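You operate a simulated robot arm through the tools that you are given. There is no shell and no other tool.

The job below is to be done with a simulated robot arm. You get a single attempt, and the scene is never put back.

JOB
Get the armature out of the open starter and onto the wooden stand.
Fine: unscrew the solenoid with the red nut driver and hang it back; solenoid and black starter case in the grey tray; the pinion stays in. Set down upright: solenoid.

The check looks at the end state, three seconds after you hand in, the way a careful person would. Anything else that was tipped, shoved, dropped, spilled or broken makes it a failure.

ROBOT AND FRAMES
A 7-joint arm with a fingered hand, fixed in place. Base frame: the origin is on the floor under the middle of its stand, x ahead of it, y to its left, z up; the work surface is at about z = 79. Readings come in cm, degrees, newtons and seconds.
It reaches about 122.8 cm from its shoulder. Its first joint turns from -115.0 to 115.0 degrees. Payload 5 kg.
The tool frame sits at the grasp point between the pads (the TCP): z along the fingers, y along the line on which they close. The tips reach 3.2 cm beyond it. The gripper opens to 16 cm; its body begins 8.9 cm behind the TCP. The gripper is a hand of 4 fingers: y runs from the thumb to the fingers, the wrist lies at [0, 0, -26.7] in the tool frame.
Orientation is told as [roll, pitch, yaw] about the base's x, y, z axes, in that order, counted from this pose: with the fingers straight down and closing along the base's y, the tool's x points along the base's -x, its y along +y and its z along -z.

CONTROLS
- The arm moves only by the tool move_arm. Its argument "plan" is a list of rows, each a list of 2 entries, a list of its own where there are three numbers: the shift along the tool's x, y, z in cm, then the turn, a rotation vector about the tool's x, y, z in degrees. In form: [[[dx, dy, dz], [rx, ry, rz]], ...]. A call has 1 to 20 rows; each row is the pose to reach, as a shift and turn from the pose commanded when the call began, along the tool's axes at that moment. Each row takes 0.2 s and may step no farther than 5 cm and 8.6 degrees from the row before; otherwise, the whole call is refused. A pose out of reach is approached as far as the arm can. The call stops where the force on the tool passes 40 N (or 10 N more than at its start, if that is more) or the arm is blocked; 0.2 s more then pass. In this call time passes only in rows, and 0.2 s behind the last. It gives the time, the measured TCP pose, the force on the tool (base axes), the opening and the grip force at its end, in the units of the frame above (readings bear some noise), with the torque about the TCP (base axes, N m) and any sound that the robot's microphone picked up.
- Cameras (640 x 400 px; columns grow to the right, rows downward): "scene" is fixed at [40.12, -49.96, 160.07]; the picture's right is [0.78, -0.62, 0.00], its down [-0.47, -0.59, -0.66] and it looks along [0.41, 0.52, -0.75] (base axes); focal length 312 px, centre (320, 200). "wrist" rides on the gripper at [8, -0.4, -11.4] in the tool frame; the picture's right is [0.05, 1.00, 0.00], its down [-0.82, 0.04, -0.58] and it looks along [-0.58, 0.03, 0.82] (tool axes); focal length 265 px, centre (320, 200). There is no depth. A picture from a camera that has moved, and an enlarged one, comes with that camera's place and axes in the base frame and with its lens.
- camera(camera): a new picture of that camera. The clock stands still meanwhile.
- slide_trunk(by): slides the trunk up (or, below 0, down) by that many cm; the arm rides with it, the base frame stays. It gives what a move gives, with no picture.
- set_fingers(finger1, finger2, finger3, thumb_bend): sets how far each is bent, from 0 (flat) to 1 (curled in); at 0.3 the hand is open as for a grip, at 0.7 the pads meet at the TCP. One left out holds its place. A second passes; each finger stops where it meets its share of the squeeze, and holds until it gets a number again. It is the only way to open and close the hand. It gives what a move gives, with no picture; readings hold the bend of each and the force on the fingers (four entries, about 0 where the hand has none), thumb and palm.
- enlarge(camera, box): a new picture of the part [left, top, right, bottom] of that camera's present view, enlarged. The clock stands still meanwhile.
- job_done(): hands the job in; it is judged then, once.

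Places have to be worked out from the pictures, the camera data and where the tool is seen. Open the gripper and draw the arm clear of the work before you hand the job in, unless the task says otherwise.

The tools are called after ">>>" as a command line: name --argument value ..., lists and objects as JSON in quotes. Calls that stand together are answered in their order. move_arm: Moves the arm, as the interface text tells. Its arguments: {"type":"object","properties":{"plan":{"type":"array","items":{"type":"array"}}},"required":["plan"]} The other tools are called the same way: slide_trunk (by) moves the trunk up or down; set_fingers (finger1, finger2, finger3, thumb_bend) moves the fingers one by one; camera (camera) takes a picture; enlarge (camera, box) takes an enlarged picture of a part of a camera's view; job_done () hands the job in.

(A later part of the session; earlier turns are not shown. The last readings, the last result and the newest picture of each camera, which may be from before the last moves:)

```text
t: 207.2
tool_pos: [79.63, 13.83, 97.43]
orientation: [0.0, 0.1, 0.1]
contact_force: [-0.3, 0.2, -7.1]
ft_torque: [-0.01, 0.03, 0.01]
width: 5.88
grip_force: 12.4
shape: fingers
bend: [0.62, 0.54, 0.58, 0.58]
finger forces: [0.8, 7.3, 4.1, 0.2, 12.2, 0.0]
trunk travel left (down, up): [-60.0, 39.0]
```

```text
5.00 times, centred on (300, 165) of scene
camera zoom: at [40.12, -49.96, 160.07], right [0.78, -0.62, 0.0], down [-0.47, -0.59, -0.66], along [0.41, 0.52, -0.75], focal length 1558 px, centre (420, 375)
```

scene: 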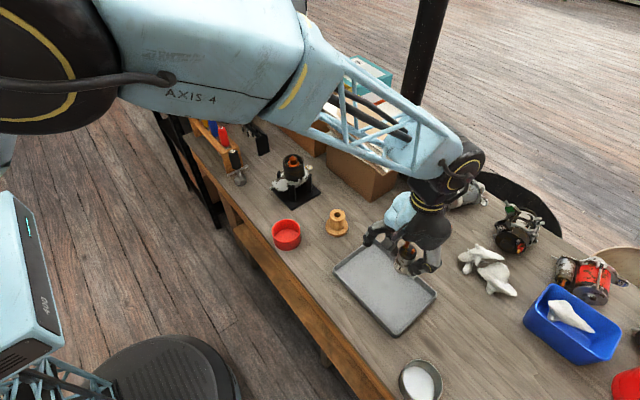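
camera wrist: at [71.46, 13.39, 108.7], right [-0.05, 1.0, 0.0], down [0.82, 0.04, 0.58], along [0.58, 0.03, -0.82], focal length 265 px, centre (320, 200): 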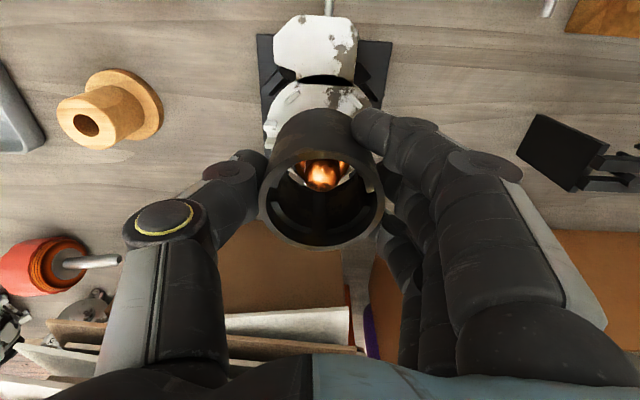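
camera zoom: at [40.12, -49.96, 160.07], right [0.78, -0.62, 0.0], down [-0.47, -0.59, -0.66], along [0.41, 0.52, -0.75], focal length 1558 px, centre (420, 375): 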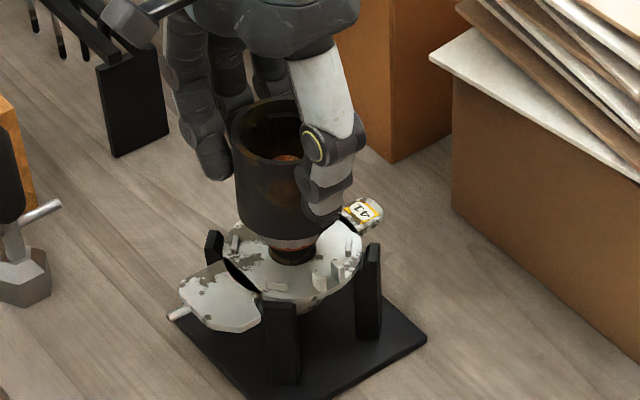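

The armature stays in place. I lift on another 6.5 cm to clear it.

>>> move_arm --plan '[[[0, 0, -0.5], [0, 0, 0]], [[0, 0, -1.0], [0, 0, 0]], [[0, 0, -1.6], [0, 0, 0]], [[0, 0, -2.3], [0, 0, 0]], [[0, 0, -3.0], [0, 0, 0]], [[0, 0, -3.8], [0, 0, 0]], [[0, 0, -4.7], [0, 0, 0]], [[0, 0, -5.6], [0, 0, 0]], [[0, 0, -6.5], [0, 0, 0]]]'

>>> enlarge --camera "scene" --box '[255, 95, 345, 205]'

>>> camera --camera "wrist"

```text
t: 209.2
tool_pos: [79.49, 13.89, 103.79]
orientation: [0.0, 0.0, 0.1]
contact_force: [0.0, -0.4, -6.7]
ft_torque: [-0.01, 0.07, -0.02]
width: 5.92
grip_force: 12.2
shape: fingers
bend: [0.62, 0.54, 0.58, 0.58]
finger forces: [0.8, 7.3, 4.2, 0.0, 12.1, 0.0]
trunk travel left (down, up): [-60.0, 39.0]
```

```text
3.64 times, centred on (300, 150) of scene
camera zoom: at [40.12, -49.96, 160.07], right [0.78, -0.62, 0.0], down [-0.47, -0.59, -0.66], along [0.41, 0.52, -0.75], focal length 1133 px, centre (393, 382)
```

zoom: 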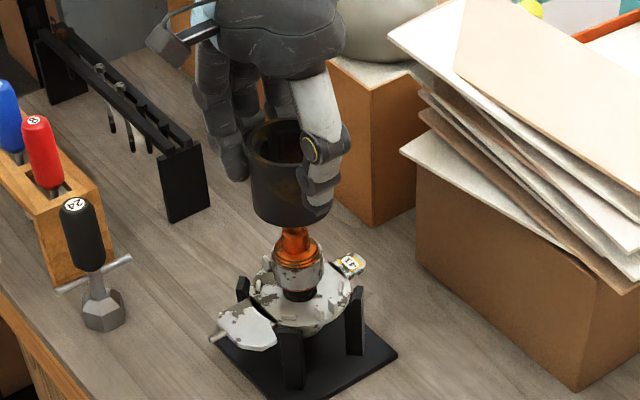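

```text
taken
camera wrist: at [71.42, 13.4, 115.15], right [-0.05, 1.0, 0.0], down [0.82, 0.04, 0.58], along [0.58, 0.03, -0.82], focal length 265 px, centre (320, 200)
```

wrist: 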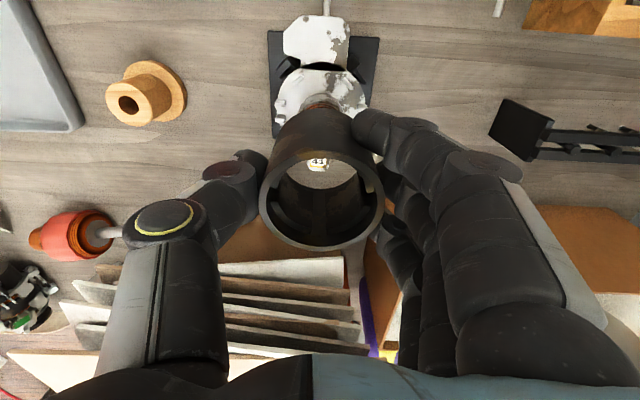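

The case is off and the armature stands in the housing. I carry the case over to the tray, above (79.5, −25.5).

>>> move_arm --plan '[[[0, -1.5, 0], [0, 0, 0]], [[0, -4, 0], [0, 0, 0]], [[0, -7.5, 0], [0, 0, 0]], [[0, -11, 0], [0, 0, 0]], [[0, -14.5, 0], [0, 0, 0]], [[0, -18, 0], [0, 0, 0]], [[0, -21.5, 0], [0, 0, 0]], [[0, -25, 0], [0, 0, 0]], [[0, -28.5, 0], [0, 0, 0]], [[0, -32, 0], [0, 0, 0]], [[0, -35.5, 0], [0, 0, 0]], [[0, -38, 0], [0, 0, 0]], [[0, -39.4, 0], [0, 0, 0]]]'

>>> camera --camera "wrist"

>>> enlarge --camera "scene" --box '[320, 160, 450, 330]'

```text
t: 212.0
tool_pos: [79.72, -25.5, 103.8]
orientation: [0.2, 0.2, 0.1]
contact_force: [-0.5, -1.2, -6.4]
ft_torque: [-0.01, 0.01, 0.0]
width: 5.87
grip_force: 12.9
shape: fingers
bend: [0.62, 0.54, 0.58, 0.58]
finger forces: [0.6, 7.3, 4.4, 0.0, 12.2, 0.1]
trunk travel left (down, up): [-60.0, 39.0]
```

```text
taken
camera wrist: at [71.67, -26.06, 115.13], right [-0.05, 1.0, 0.0], down [0.82, 0.04, 0.58], along [0.58, 0.03, -0.82], focal length 265 px, centre (320, 200)
```

wrist: 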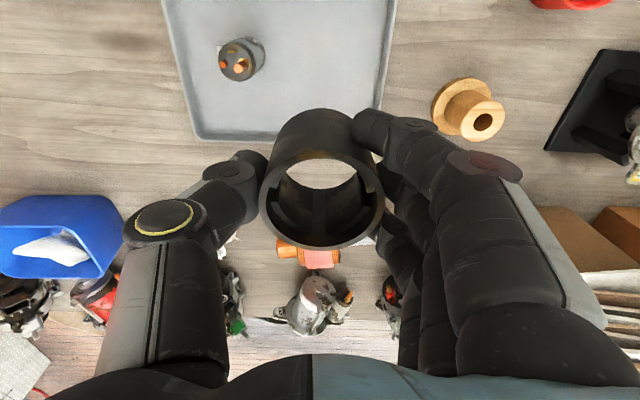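

```text
2.35 times, centred on (385, 245) of scene
camera zoom: at [40.12, -49.96, 160.07], right [0.78, -0.62, 0.0], down [-0.47, -0.59, -0.66], along [0.41, 0.52, -0.75], focal length 733 px, centre (167, 94)
```

zoom: 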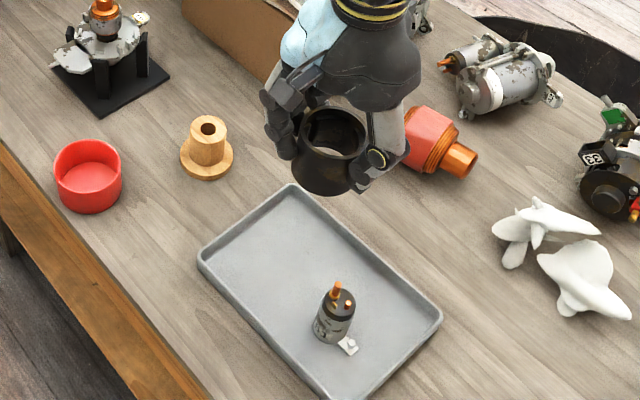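

Solenoid stands at (76, −34); the case is over free tray floor. I lower it.

>>> move_arm --plan '[[[0.1, 0, 3], [0, 0, 0]], [[0.2, 0, 6], [0, 0, 0]], [[0.2, 0, 9], [0, 0, 0]], [[0.2, 0, 12], [0, 0, 0]], [[0.2, 0, 15], [0, 0, 0]], [[0.2, 0, 17], [0, 0, 0]]]'

>>> camera --camera "wrist"

>>> enlarge --camera "scene" --box '[330, 200, 440, 330]'

```text
t: 213.4
tool_pos: [79.58, -25.59, 86.93]
orientation: [0.0, 0.0, 0.2]
contact_force: [0.3, 0.6, -7.5]
ft_torque: [-0.02, 0.06, 0.04]
width: 5.87
grip_force: 12.5
shape: fingers
bend: [0.62, 0.54, 0.58, 0.58]
finger forces: [0.7, 7.3, 4.5, 0.0, 12.1, 0.1]
trunk travel left (down, up): [-60.0, 39.0]
```

```text
taken
camera wrist: at [71.36, -26.07, 98.21], right [-0.05, 1.0, 0.0], down [0.82, 0.04, 0.58], along [0.58, 0.03, -0.82], focal length 265 px, centre (320, 200)
```

wrist: 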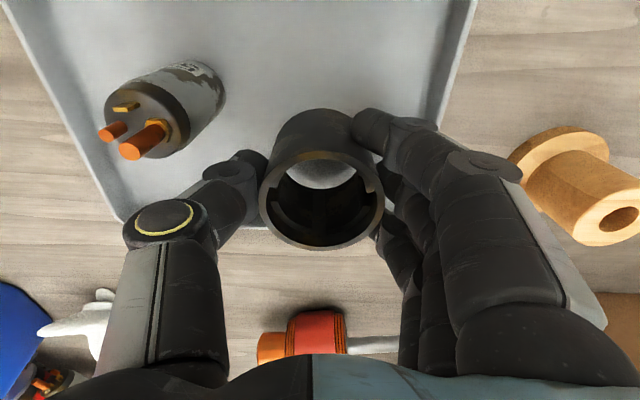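

```text
3.08 times, centred on (385, 265) of scene
camera zoom: at [40.12, -49.96, 160.07], right [0.78, -0.62, 0.0], down [-0.47, -0.59, -0.66], along [0.41, 0.52, -0.75], focal length 959 px, centre (120, 0)
```

zoom: 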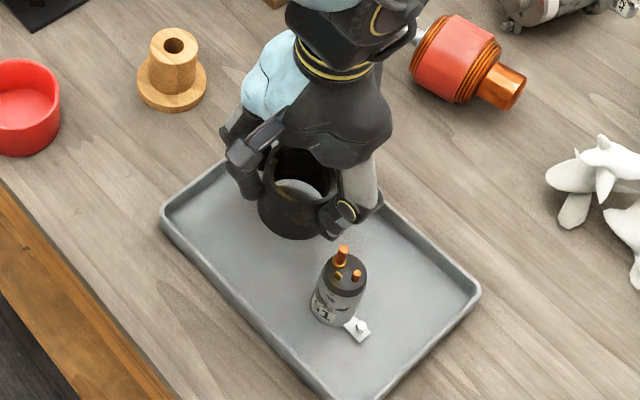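

All clear. I lower slowly until the tray carries the case.

>>> move_arm --plan '[[[0, 0, 0.5], [0, 0, 0]], [[0, 0, 1.0], [0, 0, 0]], [[0, 0, 1.4], [0, 0, 0]], [[0, 0, 1.7], [0, 0, 0]]]'

>>> move_arm --plan '[[[0, 0, 0.2], [0, 0, 0]], [[0, 0, 0.4], [0, 0, 0]]]'

```text
t: 214.4
tool_pos: [79.56, -25.47, 85.55]
orientation: [0.0, -0.1, 0.1]
contact_force: [-2.4, 1.1, 16.7]
ft_torque: [0.05, -0.06, 0.01]
width: 5.87
grip_force: 14.2
shape: fingers
bend: [0.63, 0.54, 0.59, 0.59]
finger forces: [1.0, 8.9, 5.6, 0.0, 14.1, 0.0]
trunk travel left (down, up): [-60.0, 39.0]
```

```text
t: 215.0
tool_pos: [79.45, -25.4, 85.02]
orientation: [0.0, 0.0, 0.1]
contact_force: [1.4, 0.8, 24.4]
ft_torque: [0.06, -0.18, -0.01]
width: 5.87
grip_force: 16.0
shape: fingers
bend: [0.63, 0.56, 0.59, 0.59]
finger forces: [0.6, 9.4, 7.2, 0.0, 15.0, 0.0]
trunk travel left (down, up): [-60.0, 39.0]
```

The case already touched at z≈85.6 and I pressed too much. I back off and look.

>>> move_arm --plan '[[[0, 0, -0.2], [0, 0, 0]], [[0, 0, -0.4], [0, 0, 0]]]'

>>> camera --camera "wrist"

>>> enlarge --camera "scene" --box '[340, 210, 430, 320]'

```text
t: 215.6
tool_pos: [79.35, -25.49, 85.18]
orientation: [0.1, 0.1, 0.1]
contact_force: [4.7, -0.2, 4.8]
ft_torque: [0.02, -0.18, 0.0]
width: 5.91
grip_force: 14.8
shape: fingers
bend: [0.63, 0.55, 0.59, 0.59]
finger forces: [0.5, 8.2, 6.6, 0.0, 13.1, 0.1]
trunk travel left (down, up): [-60.0, 39.0]
```

```text
taken
camera wrist: at [71.26, -25.95, 96.41], right [-0.05, 1.0, 0.0], down [0.82, 0.04, 0.58], along [0.57, 0.03, -0.82], focal length 265 px, centre (320, 200)
```

wrist: 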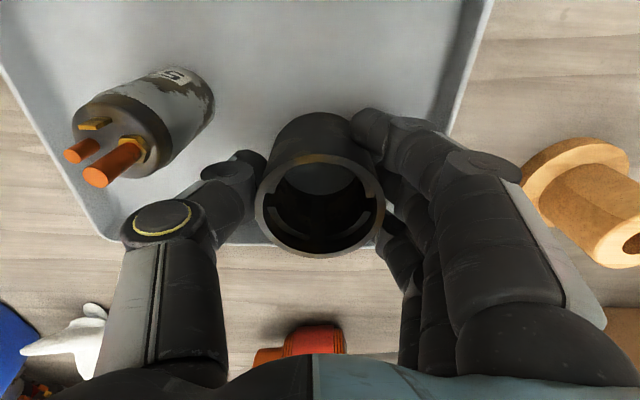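

```text
3.64 times, centred on (385, 265) of scene
camera zoom: at [40.12, -49.96, 160.07], right [0.78, -0.62, 0.0], down [-0.47, -0.59, -0.66], along [0.41, 0.52, -0.75], focal length 1133 px, centre (84, -36)
```

zoom: 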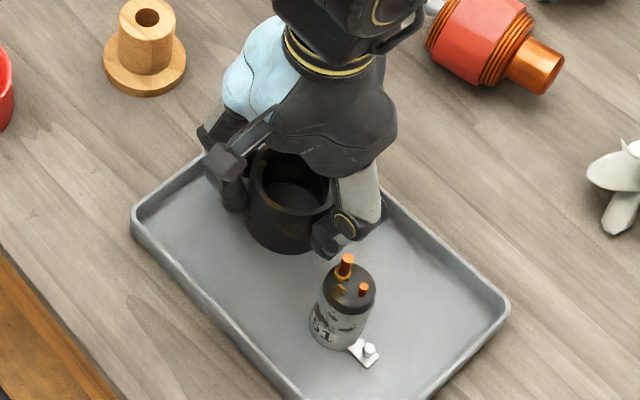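

The case sits on the tray floor. I open all fingers gradually.

>>> set_fingers --finger1 0.55 --finger2 0.58 --finger3 0.54 --thumb_bend 0.59

>>> set_fingers --finger1 0.5 --finger2 0.51 --finger3 0.5 --thumb_bend 0.52

>>> set_fingers --finger1 0.47 --finger2 0.47 --finger3 0.47 --thumb_bend 0.49

>>> camera --camera "wrist"

>>> enlarge --camera "scene" --box '[340, 210, 430, 320]'

```text
t: 216.6
tool_pos: [79.48, -25.55, 85.14]
orientation: [0.1, 0.1, 0.1]
contact_force: [-0.1, -1.3, -0.8]
ft_torque: [-0.04, 0.02, 0.0]
width: 7.17
grip_force: 5.1
shape: fingers
bend: [0.55, 0.54, 0.54, 0.57]
finger forces: [0.0, 4.2, 0.1, 0.1, 6.1, 0.0]
trunk travel left (down, up): [-60.0, 39.0]
```

```text
t: 217.6
tool_pos: [79.41, -25.52, 85.22]
orientation: [0.0, 0.1, 0.0]
contact_force: [0.0, 0.4, 0.0]
ft_torque: [0.02, -0.03, -0.01]
width: 8.64
grip_force: 0.0
shape: fingers
bend: [0.5, 0.51, 0.5, 0.52]
finger forces: [0.0, 0.0, 0.1, 0.0, 0.0, 0.1]
trunk travel left (down, up): [-60.0, 39.0]
```

```text
t: 218.6
tool_pos: [79.45, -25.49, 85.2]
orientation: [0.0, 0.1, 0.1]
contact_force: [-0.6, 0.7, 0.1]
ft_torque: [0.03, 0.02, -0.01]
width: 9.83
grip_force: 0.0
shape: fingers
bend: [0.47, 0.47, 0.47, 0.49]
finger forces: [0.0, 0.0, 0.0, 0.0, 0.0, 0.0]
trunk travel left (down, up): [-60.0, 39.0]
```

```text
taken
camera wrist: at [71.3, -25.98, 96.52], right [-0.05, 1.0, 0.0], down [0.82, 0.04, 0.58], along [0.58, 0.03, -0.82], focal length 265 px, centre (320, 200)
```

wrist: 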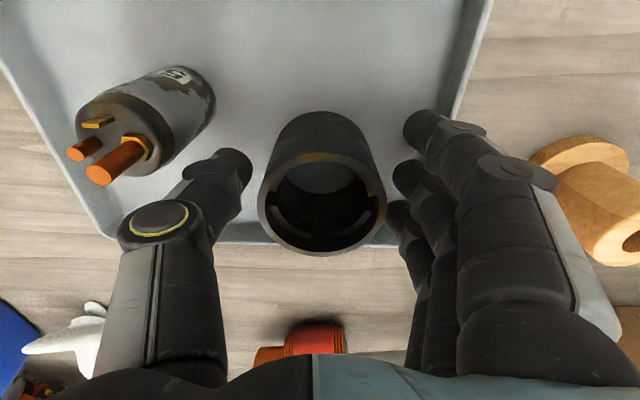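

```text
3.64 times, centred on (385, 265) of scene
camera zoom: at [40.12, -49.96, 160.07], right [0.78, -0.62, 0.0], down [-0.47, -0.59, -0.66], along [0.41, 0.52, -0.75], focal length 1133 px, centre (84, -36)
```

zoom: 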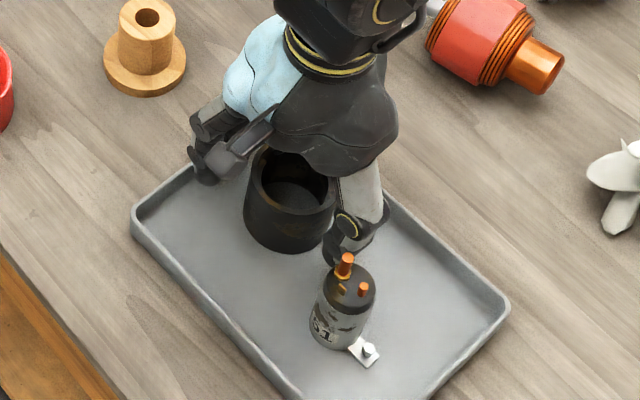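

Both parts stand in the tray. I raise the hand straight up and return over the armature.

>>> move_arm --plan '[[[0, 0, -1.5], [0, 0, 0]], [[0, 0, -4], [0, 0, 0]], [[0, 0, -8], [0, 0, 0]], [[0, 0, -12], [0, 0, 0]], [[0, 0, -16], [0, 0, 0]], [[0, 0, -20], [0, 0, 0]], [[0, 0, -24], [0, 0, 0]]]'

>>> enlarge --camera "scene" --box '[330, 200, 450, 340]'

>>> move_arm --plan '[[[0, 3, 0], [0, 0, 0]], [[0, 7, 0], [0, 0, 0]], [[0, 11, 0], [0, 0, 0]], [[0, 15, 0], [0, 0, 0]], [[0, 19, 0], [0, 0, 0]], [[0, 23, 0], [0, 0, 0]], [[0, 27, 0], [0, 0, 0]], [[0, 31, 0], [0, 0, 0]], [[0, 35, 0], [0, 0, 0]], [[0, 38, 0], [0, 0, 0]], [[0, 39.5, 0], [0, 0, 0]]]'

>>> camera --camera "wrist"

>>> enlarge --camera "wrist" --box '[270, 50, 390, 170]'

>>> enlarge --camera "scene" --box '[265, 145, 330, 210]'

```text
t: 220.2
tool_pos: [79.42, -25.37, 109.32]
orientation: [0.1, 0.0, 0.2]
contact_force: [-0.2, 0.1, 0.0]
ft_torque: [-0.03, 0.0, 0.04]
width: 9.86
grip_force: 0.1
shape: fingers
bend: [0.47, 0.47, 0.47, 0.49]
finger forces: [0.0, 0.1, 0.0, 0.1, 0.0, 0.0]
trunk travel left (down, up): [-60.0, 39.0]
```

```text
2.86 times, centred on (390, 270) of scene
camera zoom: at [40.12, -49.96, 160.07], right [0.78, -0.62, 0.0], down [-0.47, -0.59, -0.66], along [0.41, 0.52, -0.75], focal length 890 px, centre (120, 0)
```

zoom: 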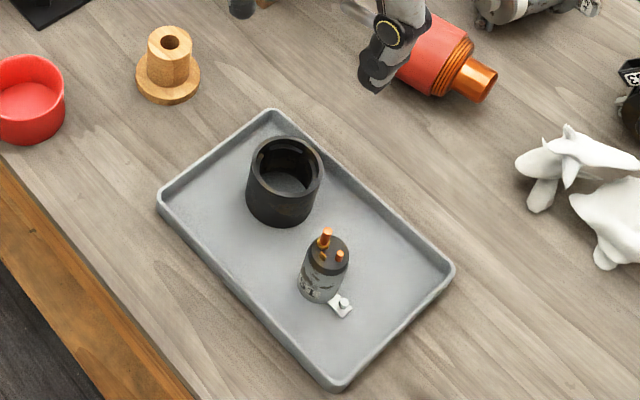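

```text
t: 222.6
tool_pos: [79.34, 14.02, 109.17]
orientation: [0.0, 0.1, 0.1]
contact_force: [-0.6, -0.7, 0.0]
ft_torque: [0.0, 0.0, -0.02]
width: 9.86
grip_force: 0.0
shape: fingers
bend: [0.47, 0.47, 0.47, 0.49]
finger forces: [0.0, 0.1, 0.0, 0.0, 0.1, 0.0]
trunk travel left (down, up): [-60.0, 39.0]
```

```text
taken
camera wrist: at [71.25, 13.5, 120.47], right [-0.05, 1.0, 0.0], down [0.82, 0.04, 0.58], along [0.58, 0.03, -0.82], focal length 265 px, centre (320, 200)
```

wrist: 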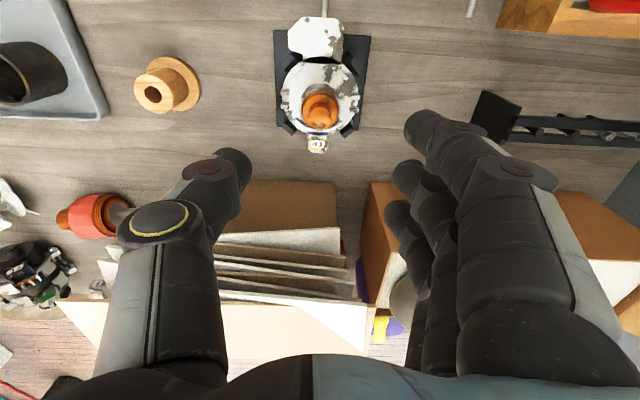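

```text
3.33 times, centred on (330, 110) of wrist
camera zoom: at [71.25, 13.5, 120.47], right [-0.05, 1.0, 0.0], down [0.82, 0.04, 0.58], along [0.58, 0.03, -0.82], focal length 885 px, centre (287, 500)
```

zoom: 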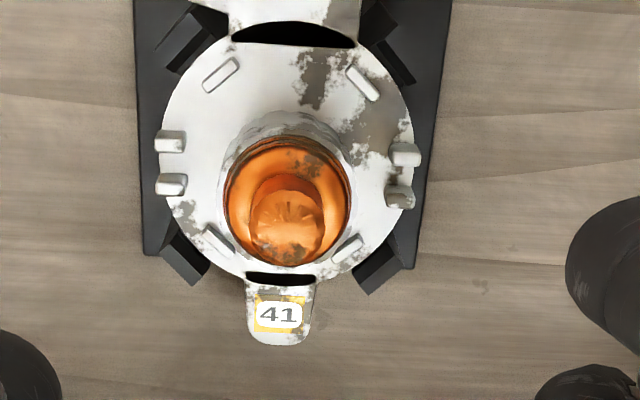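

```text
6.15 times, centred on (298, 178) of scene
camera zoom: at [40.12, -49.96, 160.07], right [0.78, -0.62, 0.0], down [-0.47, -0.59, -0.66], along [0.41, 0.52, -0.75], focal length 1918 px, centre (458, 338)
```

zoom: 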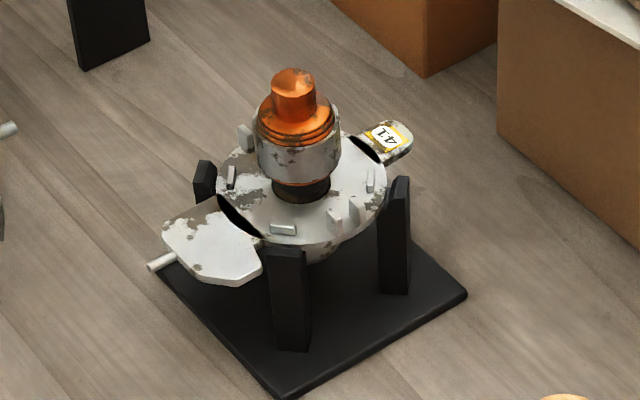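

Tray is in order. The armature stands with its axis at about (79.65, 13.95), commutator top z≈94.8. I lower around it to z≈97 first.

>>> set_fingers --finger1 0.42 --finger2 0.52 --finger3 0.42 --thumb_bend 0.53

>>> move_arm --plan '[[[-0.15, 0, 3], [0, 0, 0]], [[-0.2, 0, 6], [0, 0, 0]], [[-0.2, 0, 9], [0, 0, 0]], [[-0.2, 0, 12], [0, 0, 0]]]'

>>> camera --camera "wrist"

>>> enlarge --camera "scene" --box '[265, 125, 335, 205]'

```text
t: 223.6
tool_pos: [79.5, 13.94, 109.25]
orientation: [0.1, 0.1, 0.2]
contact_force: [-0.1, 0.1, 0.5]
ft_torque: [-0.01, -0.02, 0.03]
width: 10.12
grip_force: 0.1
shape: fingers
bend: [0.42, 0.52, 0.42, 0.53]
finger forces: [0.1, 0.0, 0.0, 0.0, 0.0, 0.0]
trunk travel left (down, up): [-60.0, 39.0]
```

```text
t: 224.6
tool_pos: [79.63, 14.1, 97.22]
orientation: [0.1, 0.0, 0.2]
contact_force: [0.1, 0.1, -0.4]
ft_torque: [-0.04, 0.03, 0.03]
width: 10.11
grip_force: 0.2
shape: fingers
bend: [0.42, 0.52, 0.42, 0.53]
finger forces: [0.0, 0.0, 0.0, 0.0, 0.1, 0.0]
trunk travel left (down, up): [-60.0, 39.0]
```

```text
taken
camera wrist: at [71.52, 13.49, 108.51], right [-0.05, 1.0, 0.0], down [0.82, 0.04, 0.58], along [0.58, 0.03, -0.82], focal length 265 px, centre (320, 200)
```

wrist: 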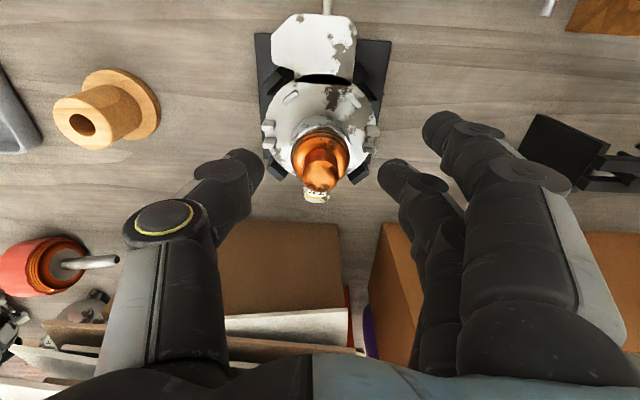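

```text
5.00 times, centred on (300, 165) of scene
camera zoom: at [40.12, -49.96, 160.07], right [0.78, -0.62, 0.0], down [-0.47, -0.59, -0.66], along [0.41, 0.52, -0.75], focal length 1558 px, centre (420, 375)
```

zoom: 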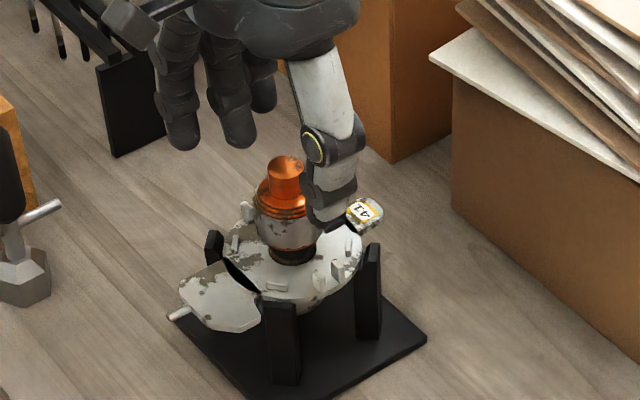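

Centred. I lower another 3.2 cm and check the clearance of the thumb to the ring's tabs.

>>> move_arm --plan '[[[0, -0.05, 1.6], [0, 0, 0]], [[0, -0.05, 3.2], [0, 0, 0]]]'

>>> camera --camera "wrist"

>>> enlarge --camera "scene" --box '[280, 145, 325, 200]'

```text
t: 225.2
tool_pos: [79.75, 13.92, 93.96]
orientation: [0.1, 0.1, 0.1]
contact_force: [-0.9, -0.4, -0.4]
ft_torque: [0.02, -0.01, 0.04]
width: 10.1
grip_force: 0.1
shape: fingers
bend: [0.42, 0.52, 0.42, 0.53]
finger forces: [0.0, 0.1, 0.0, 0.0, 0.0, 0.0]
trunk travel left (down, up): [-60.0, 39.0]
```

```text
taken
camera wrist: at [71.47, 13.46, 105.28], right [-0.05, 1.0, 0.0], down [0.82, 0.04, 0.58], along [0.58, 0.03, -0.82], focal length 265 px, centre (320, 200)
```

wrist: 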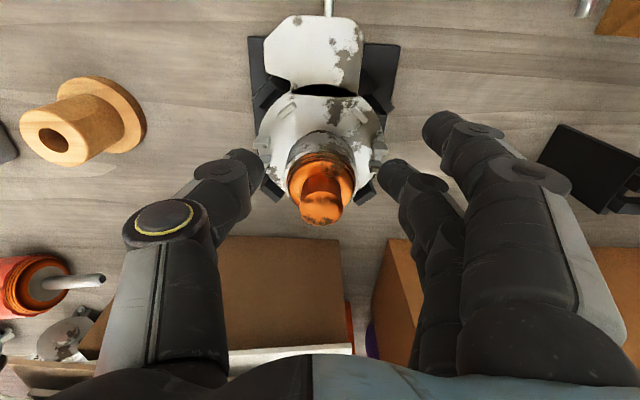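

```text
7.27 times, centred on (302, 172) of scene
camera zoom: at [40.12, -49.96, 160.07], right [0.78, -0.62, 0.0], down [-0.47, -0.59, -0.66], along [0.41, 0.52, -0.75], focal length 2266 px, centre (447, 400)
```

zoom: 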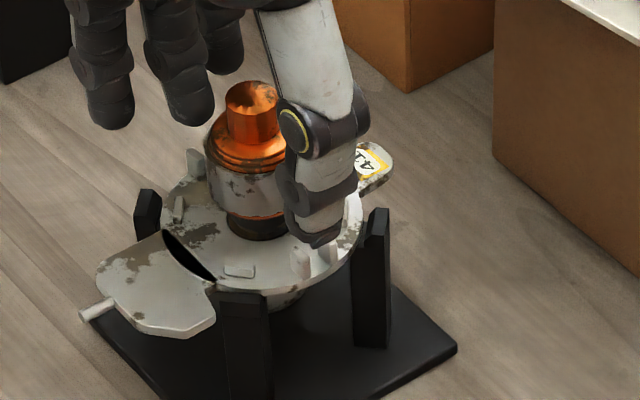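

The thumb is about 1 cm above the tabs; the laminations span z ≈ 89.4–91.9. I lower to 93.3 (as used for the case) and close.

>>> move_arm --plan '[[[0, 0.05, 0.65], [0, 0, 0]]]'

>>> set_fingers --finger2 0.58 --thumb_bend 0.59

>>> set_fingers --finger2 0.62 --thumb_bend 0.62

>>> camera --camera "wrist"

>>> enlarge --camera "scene" --box '[280, 145, 325, 200]'

```text
t: 225.6
tool_pos: [79.65, 14.07, 93.4]
orientation: [-0.1, 0.1, 0.1]
contact_force: [0.2, -0.7, 0.3]
ft_torque: [0.0, -0.04, -0.02]
width: 10.14
grip_force: 0.0
shape: fingers
bend: [0.42, 0.52, 0.42, 0.53]
finger forces: [0.0, 0.0, 0.1, 0.0, 0.0, 0.1]
trunk travel left (down, up): [-60.0, 39.0]
```

```text
t: 226.6
tool_pos: [79.73, 13.97, 93.41]
orientation: [0.0, 0.0, 0.1]
contact_force: [-0.8, 0.4, 1.1]
ft_torque: [0.01, -0.03, 0.0]
width: 8.99
grip_force: 0.1
shape: fingers
bend: [0.42, 0.57, 0.42, 0.59]
finger forces: [0.1, 0.0, 0.1, 0.0, 0.4, 0.0]
trunk travel left (down, up): [-60.0, 39.0]
```

```text
t: 227.6
tool_pos: [79.51, 14.12, 93.38]
orientation: [0.0, 0.1, 0.1]
contact_force: [0.7, -0.6, -0.1]
ft_torque: [-0.05, 0.0, 0.0]
width: 8.73
grip_force: 3.2
shape: fingers
bend: [0.42, 0.59, 0.42, 0.61]
finger forces: [0.0, 3.0, 0.1, 0.0, 3.4, 0.0]
trunk travel left (down, up): [-60.0, 39.0]
```

```text
taken
camera wrist: at [71.44, 13.53, 104.72], right [-0.05, 1.0, 0.0], down [0.82, 0.04, 0.58], along [0.58, 0.03, -0.82], focal length 265 px, centre (320, 200)
```

wrist: 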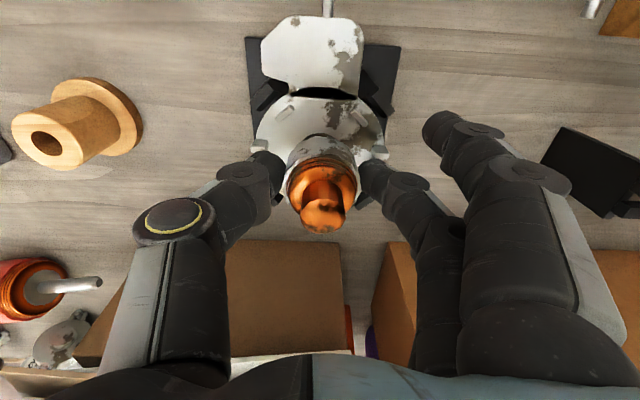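

```text
7.27 times, centred on (302, 172) of scene
camera zoom: at [40.12, -49.96, 160.07], right [0.78, -0.62, 0.0], down [-0.47, -0.59, -0.66], along [0.41, 0.52, -0.75], focal length 2266 px, centre (447, 400)
```

zoom: 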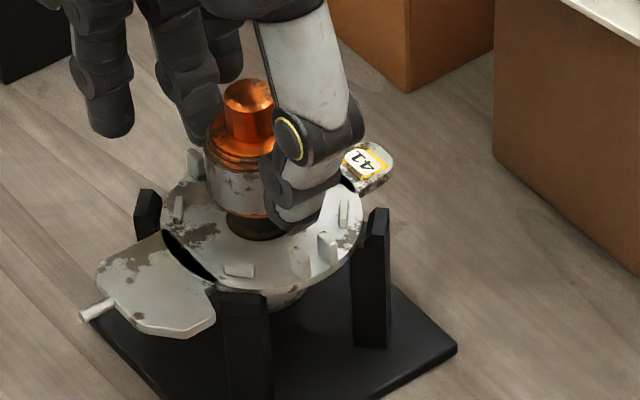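

Both sides touch evenly at 3 N and the armature stands straight. I tighten.

>>> set_fingers --finger2 0.72 --thumb_bend 0.64

>>> set_fingers --finger2 0.82 --thumb_bend 0.655

>>> enlarge --camera "wrist" --box '[250, 100, 390, 260]'

```text
t: 228.6
tool_pos: [79.67, 14.04, 93.44]
orientation: [0.0, 0.1, 0.2]
contact_force: [-1.0, 1.4, -0.9]
ft_torque: [0.05, 0.03, 0.0]
width: 8.86
grip_force: 8.1
shape: fingers
bend: [0.42, 0.6, 0.42, 0.62]
finger forces: [0.0, 8.9, 0.1, 0.1, 7.9, 0.0]
trunk travel left (down, up): [-60.0, 39.0]
```

```text
t: 229.6
tool_pos: [79.67, 13.96, 93.49]
orientation: [0.0, 0.1, 0.1]
contact_force: [-0.6, -0.5, -0.8]
ft_torque: [0.04, -0.01, 0.01]
width: 8.71
grip_force: 8.7
shape: fingers
bend: [0.42, 0.6, 0.42, 0.63]
finger forces: [0.0, 8.8, 0.1, 0.1, 8.7, 0.1]
trunk travel left (down, up): [-60.0, 39.0]
```

```text
2.50 times, centred on (320, 180) of wrist
camera zoom: at [71.45, 13.54, 104.71], right [-0.05, 1.0, 0.0], down [0.82, 0.04, 0.58], along [0.58, 0.03, -0.82], focal length 664 px, centre (320, 250)
```

zoom: 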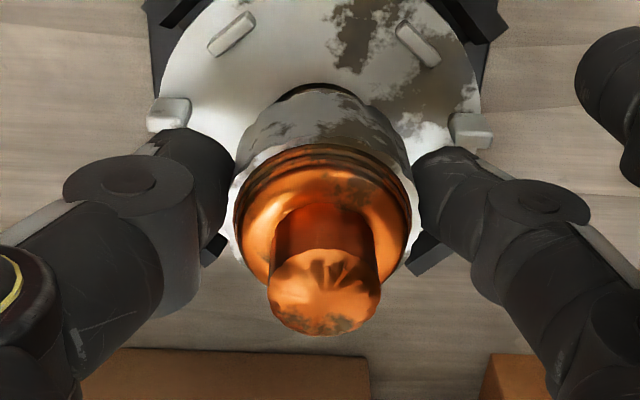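

I lift very gently by 0.8 cm and watch the weight and the pinion.

>>> move_arm --plan '[[[0, 0, -0.2], [0, 0, 0]], [[0, 0, -0.4], [0, 0, 0]], [[0, 0, -0.6], [0, 0, 0]], [[0, 0, -0.8], [0, 0, 0]]]'

>>> enlarge --camera "wrist" --box '[250, 100, 390, 260]'

>>> enlarge --camera "scene" --box '[280, 145, 325, 200]'

```text
t: 230.6
tool_pos: [79.72, 14.13, 94.14]
orientation: [0.0, 0.2, 0.2]
contact_force: [0.0, -0.5, -5.5]
ft_torque: [0.0, 0.0, 0.02]
width: 8.73
grip_force: 8.8
shape: fingers
bend: [0.42, 0.6, 0.42, 0.63]
finger forces: [0.0, 8.4, 0.0, 0.0, 8.3, 0.0]
trunk travel left (down, up): [-60.0, 39.0]
```

```text
2.50 times, centred on (320, 180) of wrist
camera zoom: at [71.44, 13.54, 105.45], right [-0.05, 1.0, 0.0], down [0.82, 0.04, 0.58], along [0.58, 0.03, -0.82], focal length 664 px, centre (320, 250)
```

zoom: 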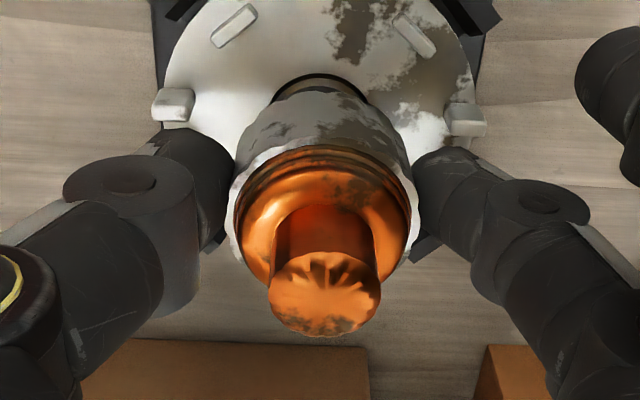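

```text
7.27 times, centred on (302, 172) of scene
camera zoom: at [40.12, -49.96, 160.07], right [0.78, -0.62, 0.0], down [-0.47, -0.59, -0.66], along [0.41, 0.52, -0.75], focal length 2266 px, centre (447, 400)
```

zoom: 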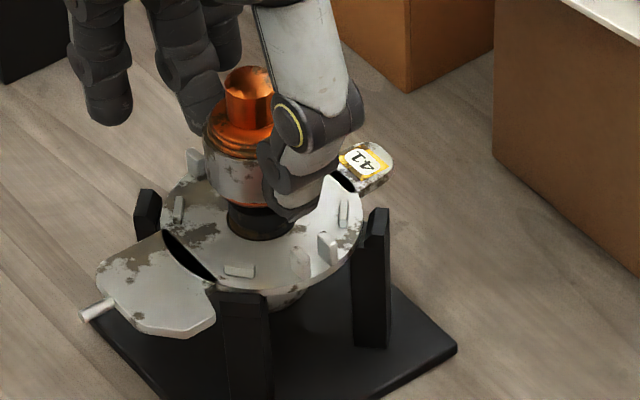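

The armature rises freely (5.5 N) while the dark collar below stays behind. I lift on 4 cm slowly and look at the pinion.

>>> move_arm --plan '[[[0, 0, -0.4], [0, 0, 0]], [[0, 0, -0.8], [0, 0, 0]], [[0, 0, -1.2], [0, 0, 0]], [[0, 0, -1.6], [0, 0, 0]], [[0, 0, -2.0], [0, 0, 0]], [[0, 0, -2.5], [0, 0, 0]], [[0, 0, -3.0], [0, 0, 0]], [[0, 0, -3.5], [0, 0, 0]], [[0, 0, -4.0], [0, 0, 0]]]'

>>> enlarge --camera "scene" --box '[275, 125, 330, 200]'

>>> enlarge --camera "wrist" --box '[250, 80, 390, 260]'

```text
t: 232.6
tool_pos: [79.72, 13.96, 98.22]
orientation: [0.0, 0.2, 0.1]
contact_force: [0.3, -0.3, -5.4]
ft_torque: [-0.01, 0.01, -0.01]
width: 8.71
grip_force: 7.9
shape: fingers
bend: [0.42, 0.6, 0.42, 0.63]
finger forces: [0.0, 8.4, 0.0, 0.0, 8.1, 0.0]
trunk travel left (down, up): [-60.0, 39.0]
```

```text
5.33 times, centred on (302, 162) of scene
camera zoom: at [40.12, -49.96, 160.07], right [0.78, -0.62, 0.0], down [-0.47, -0.59, -0.66], along [0.41, 0.52, -0.75], focal length 1662 px, centre (413, 400)
```

zoom: 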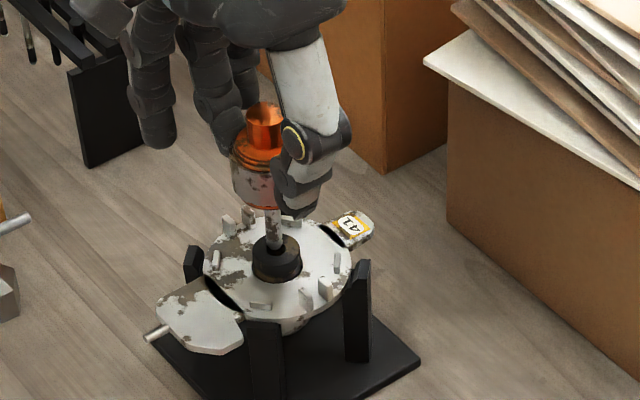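

```text
2.22 times, centred on (320, 170) of wrist
camera zoom: at [71.47, 13.5, 109.45], right [-0.05, 1.0, 0.0], down [0.82, 0.04, 0.58], along [0.58, 0.03, -0.82], focal length 590 px, centre (320, 267)
```

zoom: 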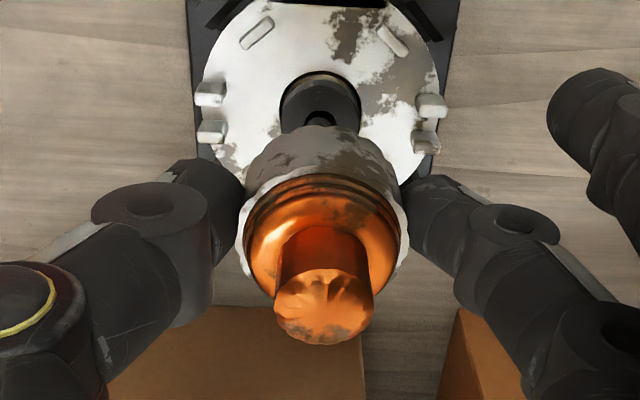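

The shaft draws out of the collar and the pinion stays in. I lift another 7 cm.

>>> move_arm --plan '[[[0, 0, -0.5], [0, 0, 0]], [[0, 0, -1.0], [0, 0, 0]], [[0, 0, -1.5], [0, 0, 0]], [[0, 0, -2.0], [0, 0, 0]], [[0, 0, -2.6], [0, 0, 0]], [[0, 0, -3.2], [0, 0, 0]], [[0, 0, -3.8], [0, 0, 0]], [[0, 0, -4.4], [0, 0, 0]], [[0, 0, -5.0], [0, 0, 0]], [[0, 0, -5.7], [0, 0, 0]], [[0, 0, -6.4], [0, 0, 0]], [[0, 0, -7], [0, 0, 0]]]'

>>> enlarge --camera "scene" --box '[265, 95, 345, 205]'

>>> enlarge --camera "wrist" --box '[250, 60, 390, 260]'

```text
t: 235.2
tool_pos: [79.58, 14.0, 105.08]
orientation: [0.1, 0.0, 0.2]
contact_force: [0.2, -0.4, -5.7]
ft_torque: [0.02, 0.05, -0.02]
width: 8.73
grip_force: 8.0
shape: fingers
bend: [0.42, 0.6, 0.42, 0.63]
finger forces: [0.1, 8.5, 0.0, 0.1, 8.2, 0.1]
trunk travel left (down, up): [-60.0, 39.0]
```

```text
3.64 times, centred on (305, 150) of scene
camera zoom: at [40.12, -49.96, 160.07], right [0.78, -0.62, 0.0], down [-0.47, -0.59, -0.66], along [0.41, 0.52, -0.75], focal length 1133 px, centre (374, 382)
```

zoom: 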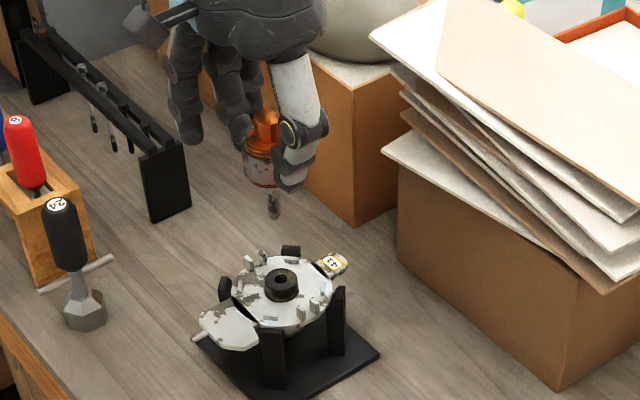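

```text
2.00 times, centred on (320, 160) of wrist
camera zoom: at [71.45, 13.55, 116.46], right [-0.05, 1.0, 0.0], down [0.82, 0.04, 0.58], along [0.58, 0.03, -0.82], focal length 531 px, centre (320, 280)
```

zoom: 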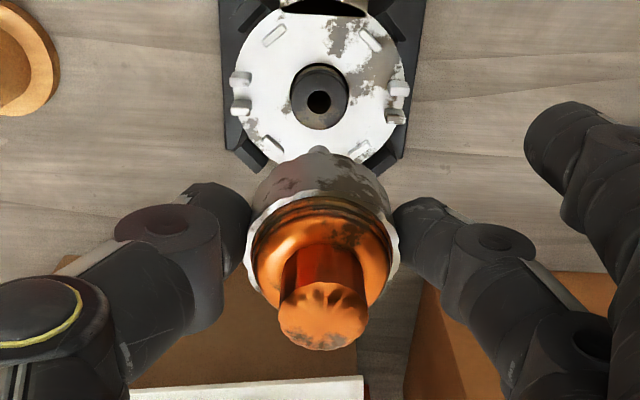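

The armature is out and the pinion has stayed in the housing. I carry the armature over to the wooden stand at about (80.4, −6.5).

>>> move_arm --plan '[[[-0.05, -1.5, 0], [0, 0, 0]], [[-0.15, -4, 0], [0, 0, 0]], [[-0.25, -7, 0], [0, 0, 0]], [[-0.35, -10, 0], [0, 0, 0]], [[-0.45, -13, 0], [0, 0, 0]], [[-0.55, -16, 0], [0, 0, 0]], [[-0.65, -18.5, 0], [0, 0, 0]], [[-0.75, -20.3, 0], [0, 0, 0]]]'

>>> camera --camera "wrist"

>>> enlarge --camera "wrist" --box '[260, 40, 380, 180]'

>>> enlarge --camera "scene" --box '[300, 130, 390, 250]'

```text
t: 237.0
tool_pos: [80.4, -6.39, 105.19]
orientation: [0.0, 0.1, 0.1]
contact_force: [-0.2, 0.5, -6.3]
ft_torque: [0.03, 0.01, -0.02]
width: 8.77
grip_force: 8.6
shape: fingers
bend: [0.42, 0.6, 0.42, 0.62]
finger forces: [0.0, 8.4, 0.0, 0.1, 8.3, 0.1]
trunk travel left (down, up): [-60.0, 39.0]
```

```text
taken
camera wrist: at [72.26, -6.94, 116.42], right [-0.05, 1.0, 0.0], down [0.82, 0.04, 0.58], along [0.58, 0.03, -0.82], focal length 265 px, centre (320, 200)
```

wrist: 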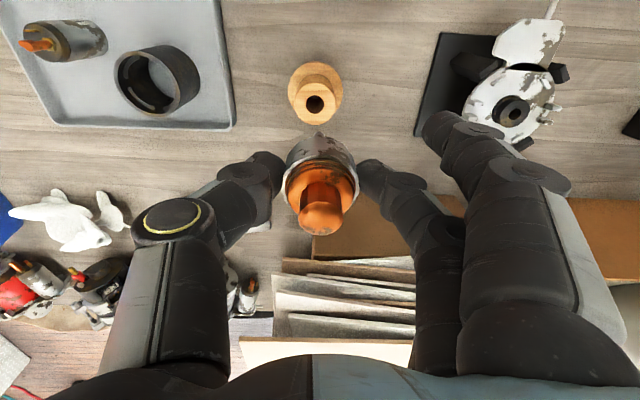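

```text
2.86 times, centred on (320, 110) of wrist
camera zoom: at [72.26, -6.94, 116.42], right [-0.05, 1.0, 0.0], down [0.82, 0.04, 0.58], along [0.58, 0.03, -0.82], focal length 758 px, centre (320, 457)
```

zoom: 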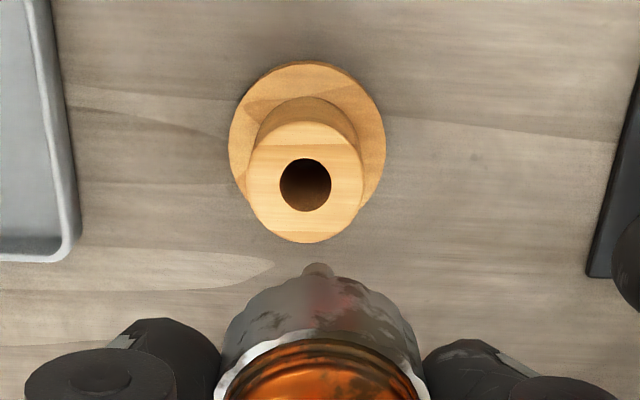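

```text
3.33 times, centred on (345, 190) of scene
camera zoom: at [40.12, -49.96, 160.07], right [0.78, -0.62, 0.0], down [-0.47, -0.59, -0.66], along [0.41, 0.52, -0.75], focal length 1039 px, centre (237, 233)
```

zoom: 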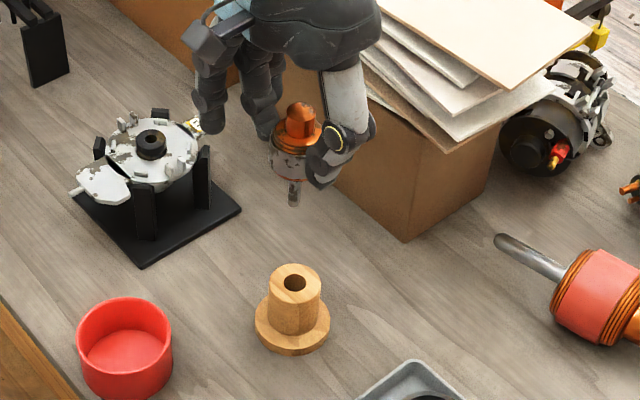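

The bore (≈2 cm) is at about (80.55, −7.05) and the shaft tip at about (80.29, −6.57). I shift (+0.27, −0.48) and lower 7.5 cm, then compare again.

>>> move_arm --plan '[[[-0.27, -0.48, 0], [0, 0, 0]], [[-0.27, -0.48, 2], [0, 0, 0]], [[-0.27, -0.48, 4], [0, 0, 0]], [[-0.27, -0.48, 6], [0, 0, 0]], [[-0.27, -0.48, 7.5], [0, 0, 0]]]'

>>> enlarge --camera "wrist" --box '[260, 40, 380, 180]'

>>> enlarge --camera "scene" --box '[310, 170, 370, 240]'

```text
t: 238.2
tool_pos: [80.73, -6.73, 97.67]
orientation: [0.0, 0.1, 0.2]
contact_force: [-0.3, 0.4, -5.0]
ft_torque: [-0.01, 0.03, 0.0]
width: 8.76
grip_force: 7.9
shape: fingers
bend: [0.42, 0.6, 0.42, 0.62]
finger forces: [0.0, 8.3, 0.0, 0.0, 8.2, 0.0]
trunk travel left (down, up): [-60.0, 39.0]
```

```text
2.86 times, centred on (320, 110) of wrist
camera zoom: at [72.5, -7.25, 108.93], right [-0.05, 1.0, 0.0], down [0.82, 0.04, 0.58], along [0.58, 0.03, -0.82], focal length 758 px, centre (320, 457)
```

zoom: 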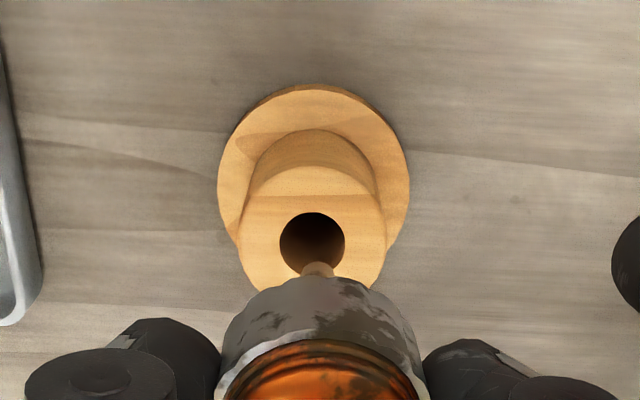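

```text
5.71 times, centred on (340, 205) of scene
camera zoom: at [40.12, -49.96, 160.07], right [0.78, -0.62, 0.0], down [-0.47, -0.59, -0.66], along [0.41, 0.52, -0.75], focal length 1781 px, centre (206, 171)
```

zoom: 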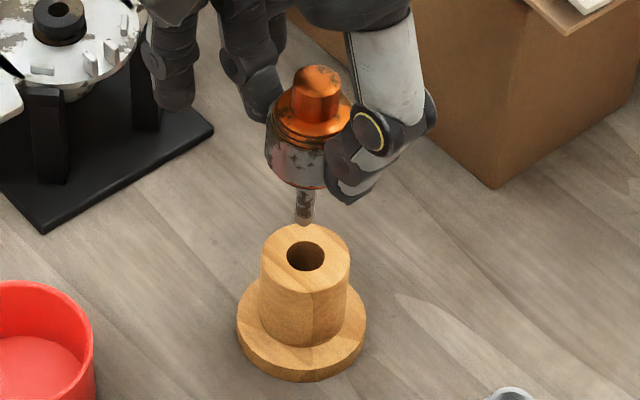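

Close: the tip is ~0.2 cm to +y of the bore's centre. I correct by (+0.05, −0.2) and lower 2 cm.

>>> move_arm --plan '[[[-0.05, -0.2, 0.5], [0, 0, 0]], [[-0.05, -0.2, 1.2], [0, 0, 0]], [[-0.05, -0.2, 2.0], [0, 0, 0]]]'

>>> enlarge --camera "wrist" --box '[280, 80, 360, 160]'

>>> enlarge --camera "scene" --box '[325, 190, 355, 230]'

```text
t: 239.0
tool_pos: [80.71, -6.97, 95.69]
orientation: [0.1, 0.1, 0.2]
contact_force: [0.3, -0.5, -6.4]
ft_torque: [0.01, 0.01, -0.01]
width: 8.75
grip_force: 8.0
shape: fingers
bend: [0.42, 0.6, 0.42, 0.62]
finger forces: [0.0, 8.2, 0.0, 0.0, 8.2, 0.0]
trunk travel left (down, up): [-60.0, 39.0]
```

```text
5.00 times, centred on (320, 120) of wrist
camera zoom: at [72.56, -7.51, 106.95], right [-0.05, 1.0, 0.0], down [0.82, 0.04, 0.58], along [0.58, 0.03, -0.82], focal length 1327 px, centre (320, 600)
```

zoom: 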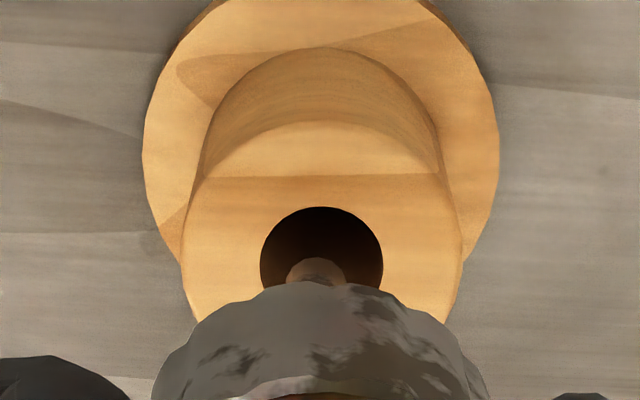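

```text
10.00 times, centred on (340, 210) of scene
camera zoom: at [40.12, -49.96, 160.07], right [0.78, -0.62, 0.0], down [-0.47, -0.59, -0.66], along [0.41, 0.52, -0.75], focal length 3116 px, centre (120, 100)
```

zoom: 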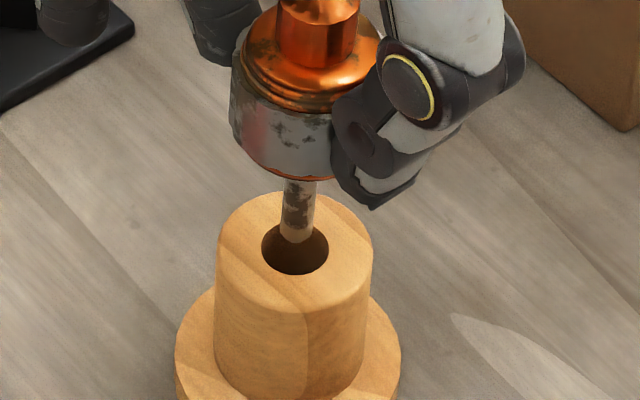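

The shaft tip is right over the bore. I lower it in, slowly at the end.

>>> move_arm --plan '[[[0, 0.03, 0.5], [0, 0, 0]], [[0, 0.05, 1.0], [0, 0, 0]], [[0, 0.05, 1.5], [0, 0, 0]], [[0, 0.05, 2.0], [0, 0, 0]], [[0, 0.05, 2.5], [0, 0, 0]], [[0, 0.05, 3.0], [0, 0, 0]]]'

>>> enlarge --camera "scene" --box '[325, 190, 355, 230]'

>>> enlarge --camera "wrist" --box '[260, 60, 380, 240]'

```text
t: 240.4
tool_pos: [80.68, -7.01, 92.63]
orientation: [-0.1, 0.2, 0.2]
contact_force: [0.3, -0.2, -5.0]
ft_torque: [-0.03, 0.06, 0.02]
width: 8.76
grip_force: 8.5
shape: fingers
bend: [0.42, 0.6, 0.42, 0.62]
finger forces: [0.1, 8.3, 0.0, 0.0, 8.2, 0.0]
trunk travel left (down, up): [-60.0, 39.0]
```

```text
10.00 times, centred on (340, 210) of scene
camera zoom: at [40.12, -49.96, 160.07], right [0.78, -0.62, 0.0], down [-0.47, -0.59, -0.66], along [0.41, 0.52, -0.75], focal length 3116 px, centre (120, 100)
```

zoom: 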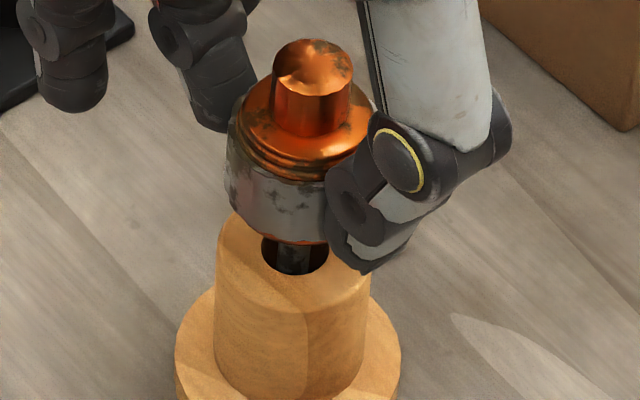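

```text
2.22 times, centred on (320, 150) of wrist
camera zoom: at [72.56, -7.43, 103.92], right [-0.05, 1.0, 0.0], down [0.82, 0.04, 0.58], along [0.57, 0.03, -0.82], focal length 590 px, centre (320, 311)
```

zoom: 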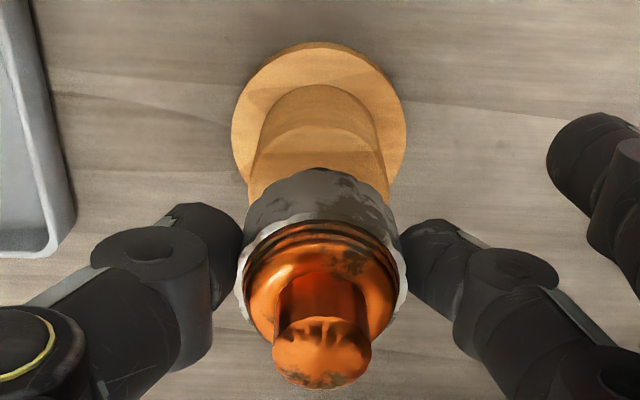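

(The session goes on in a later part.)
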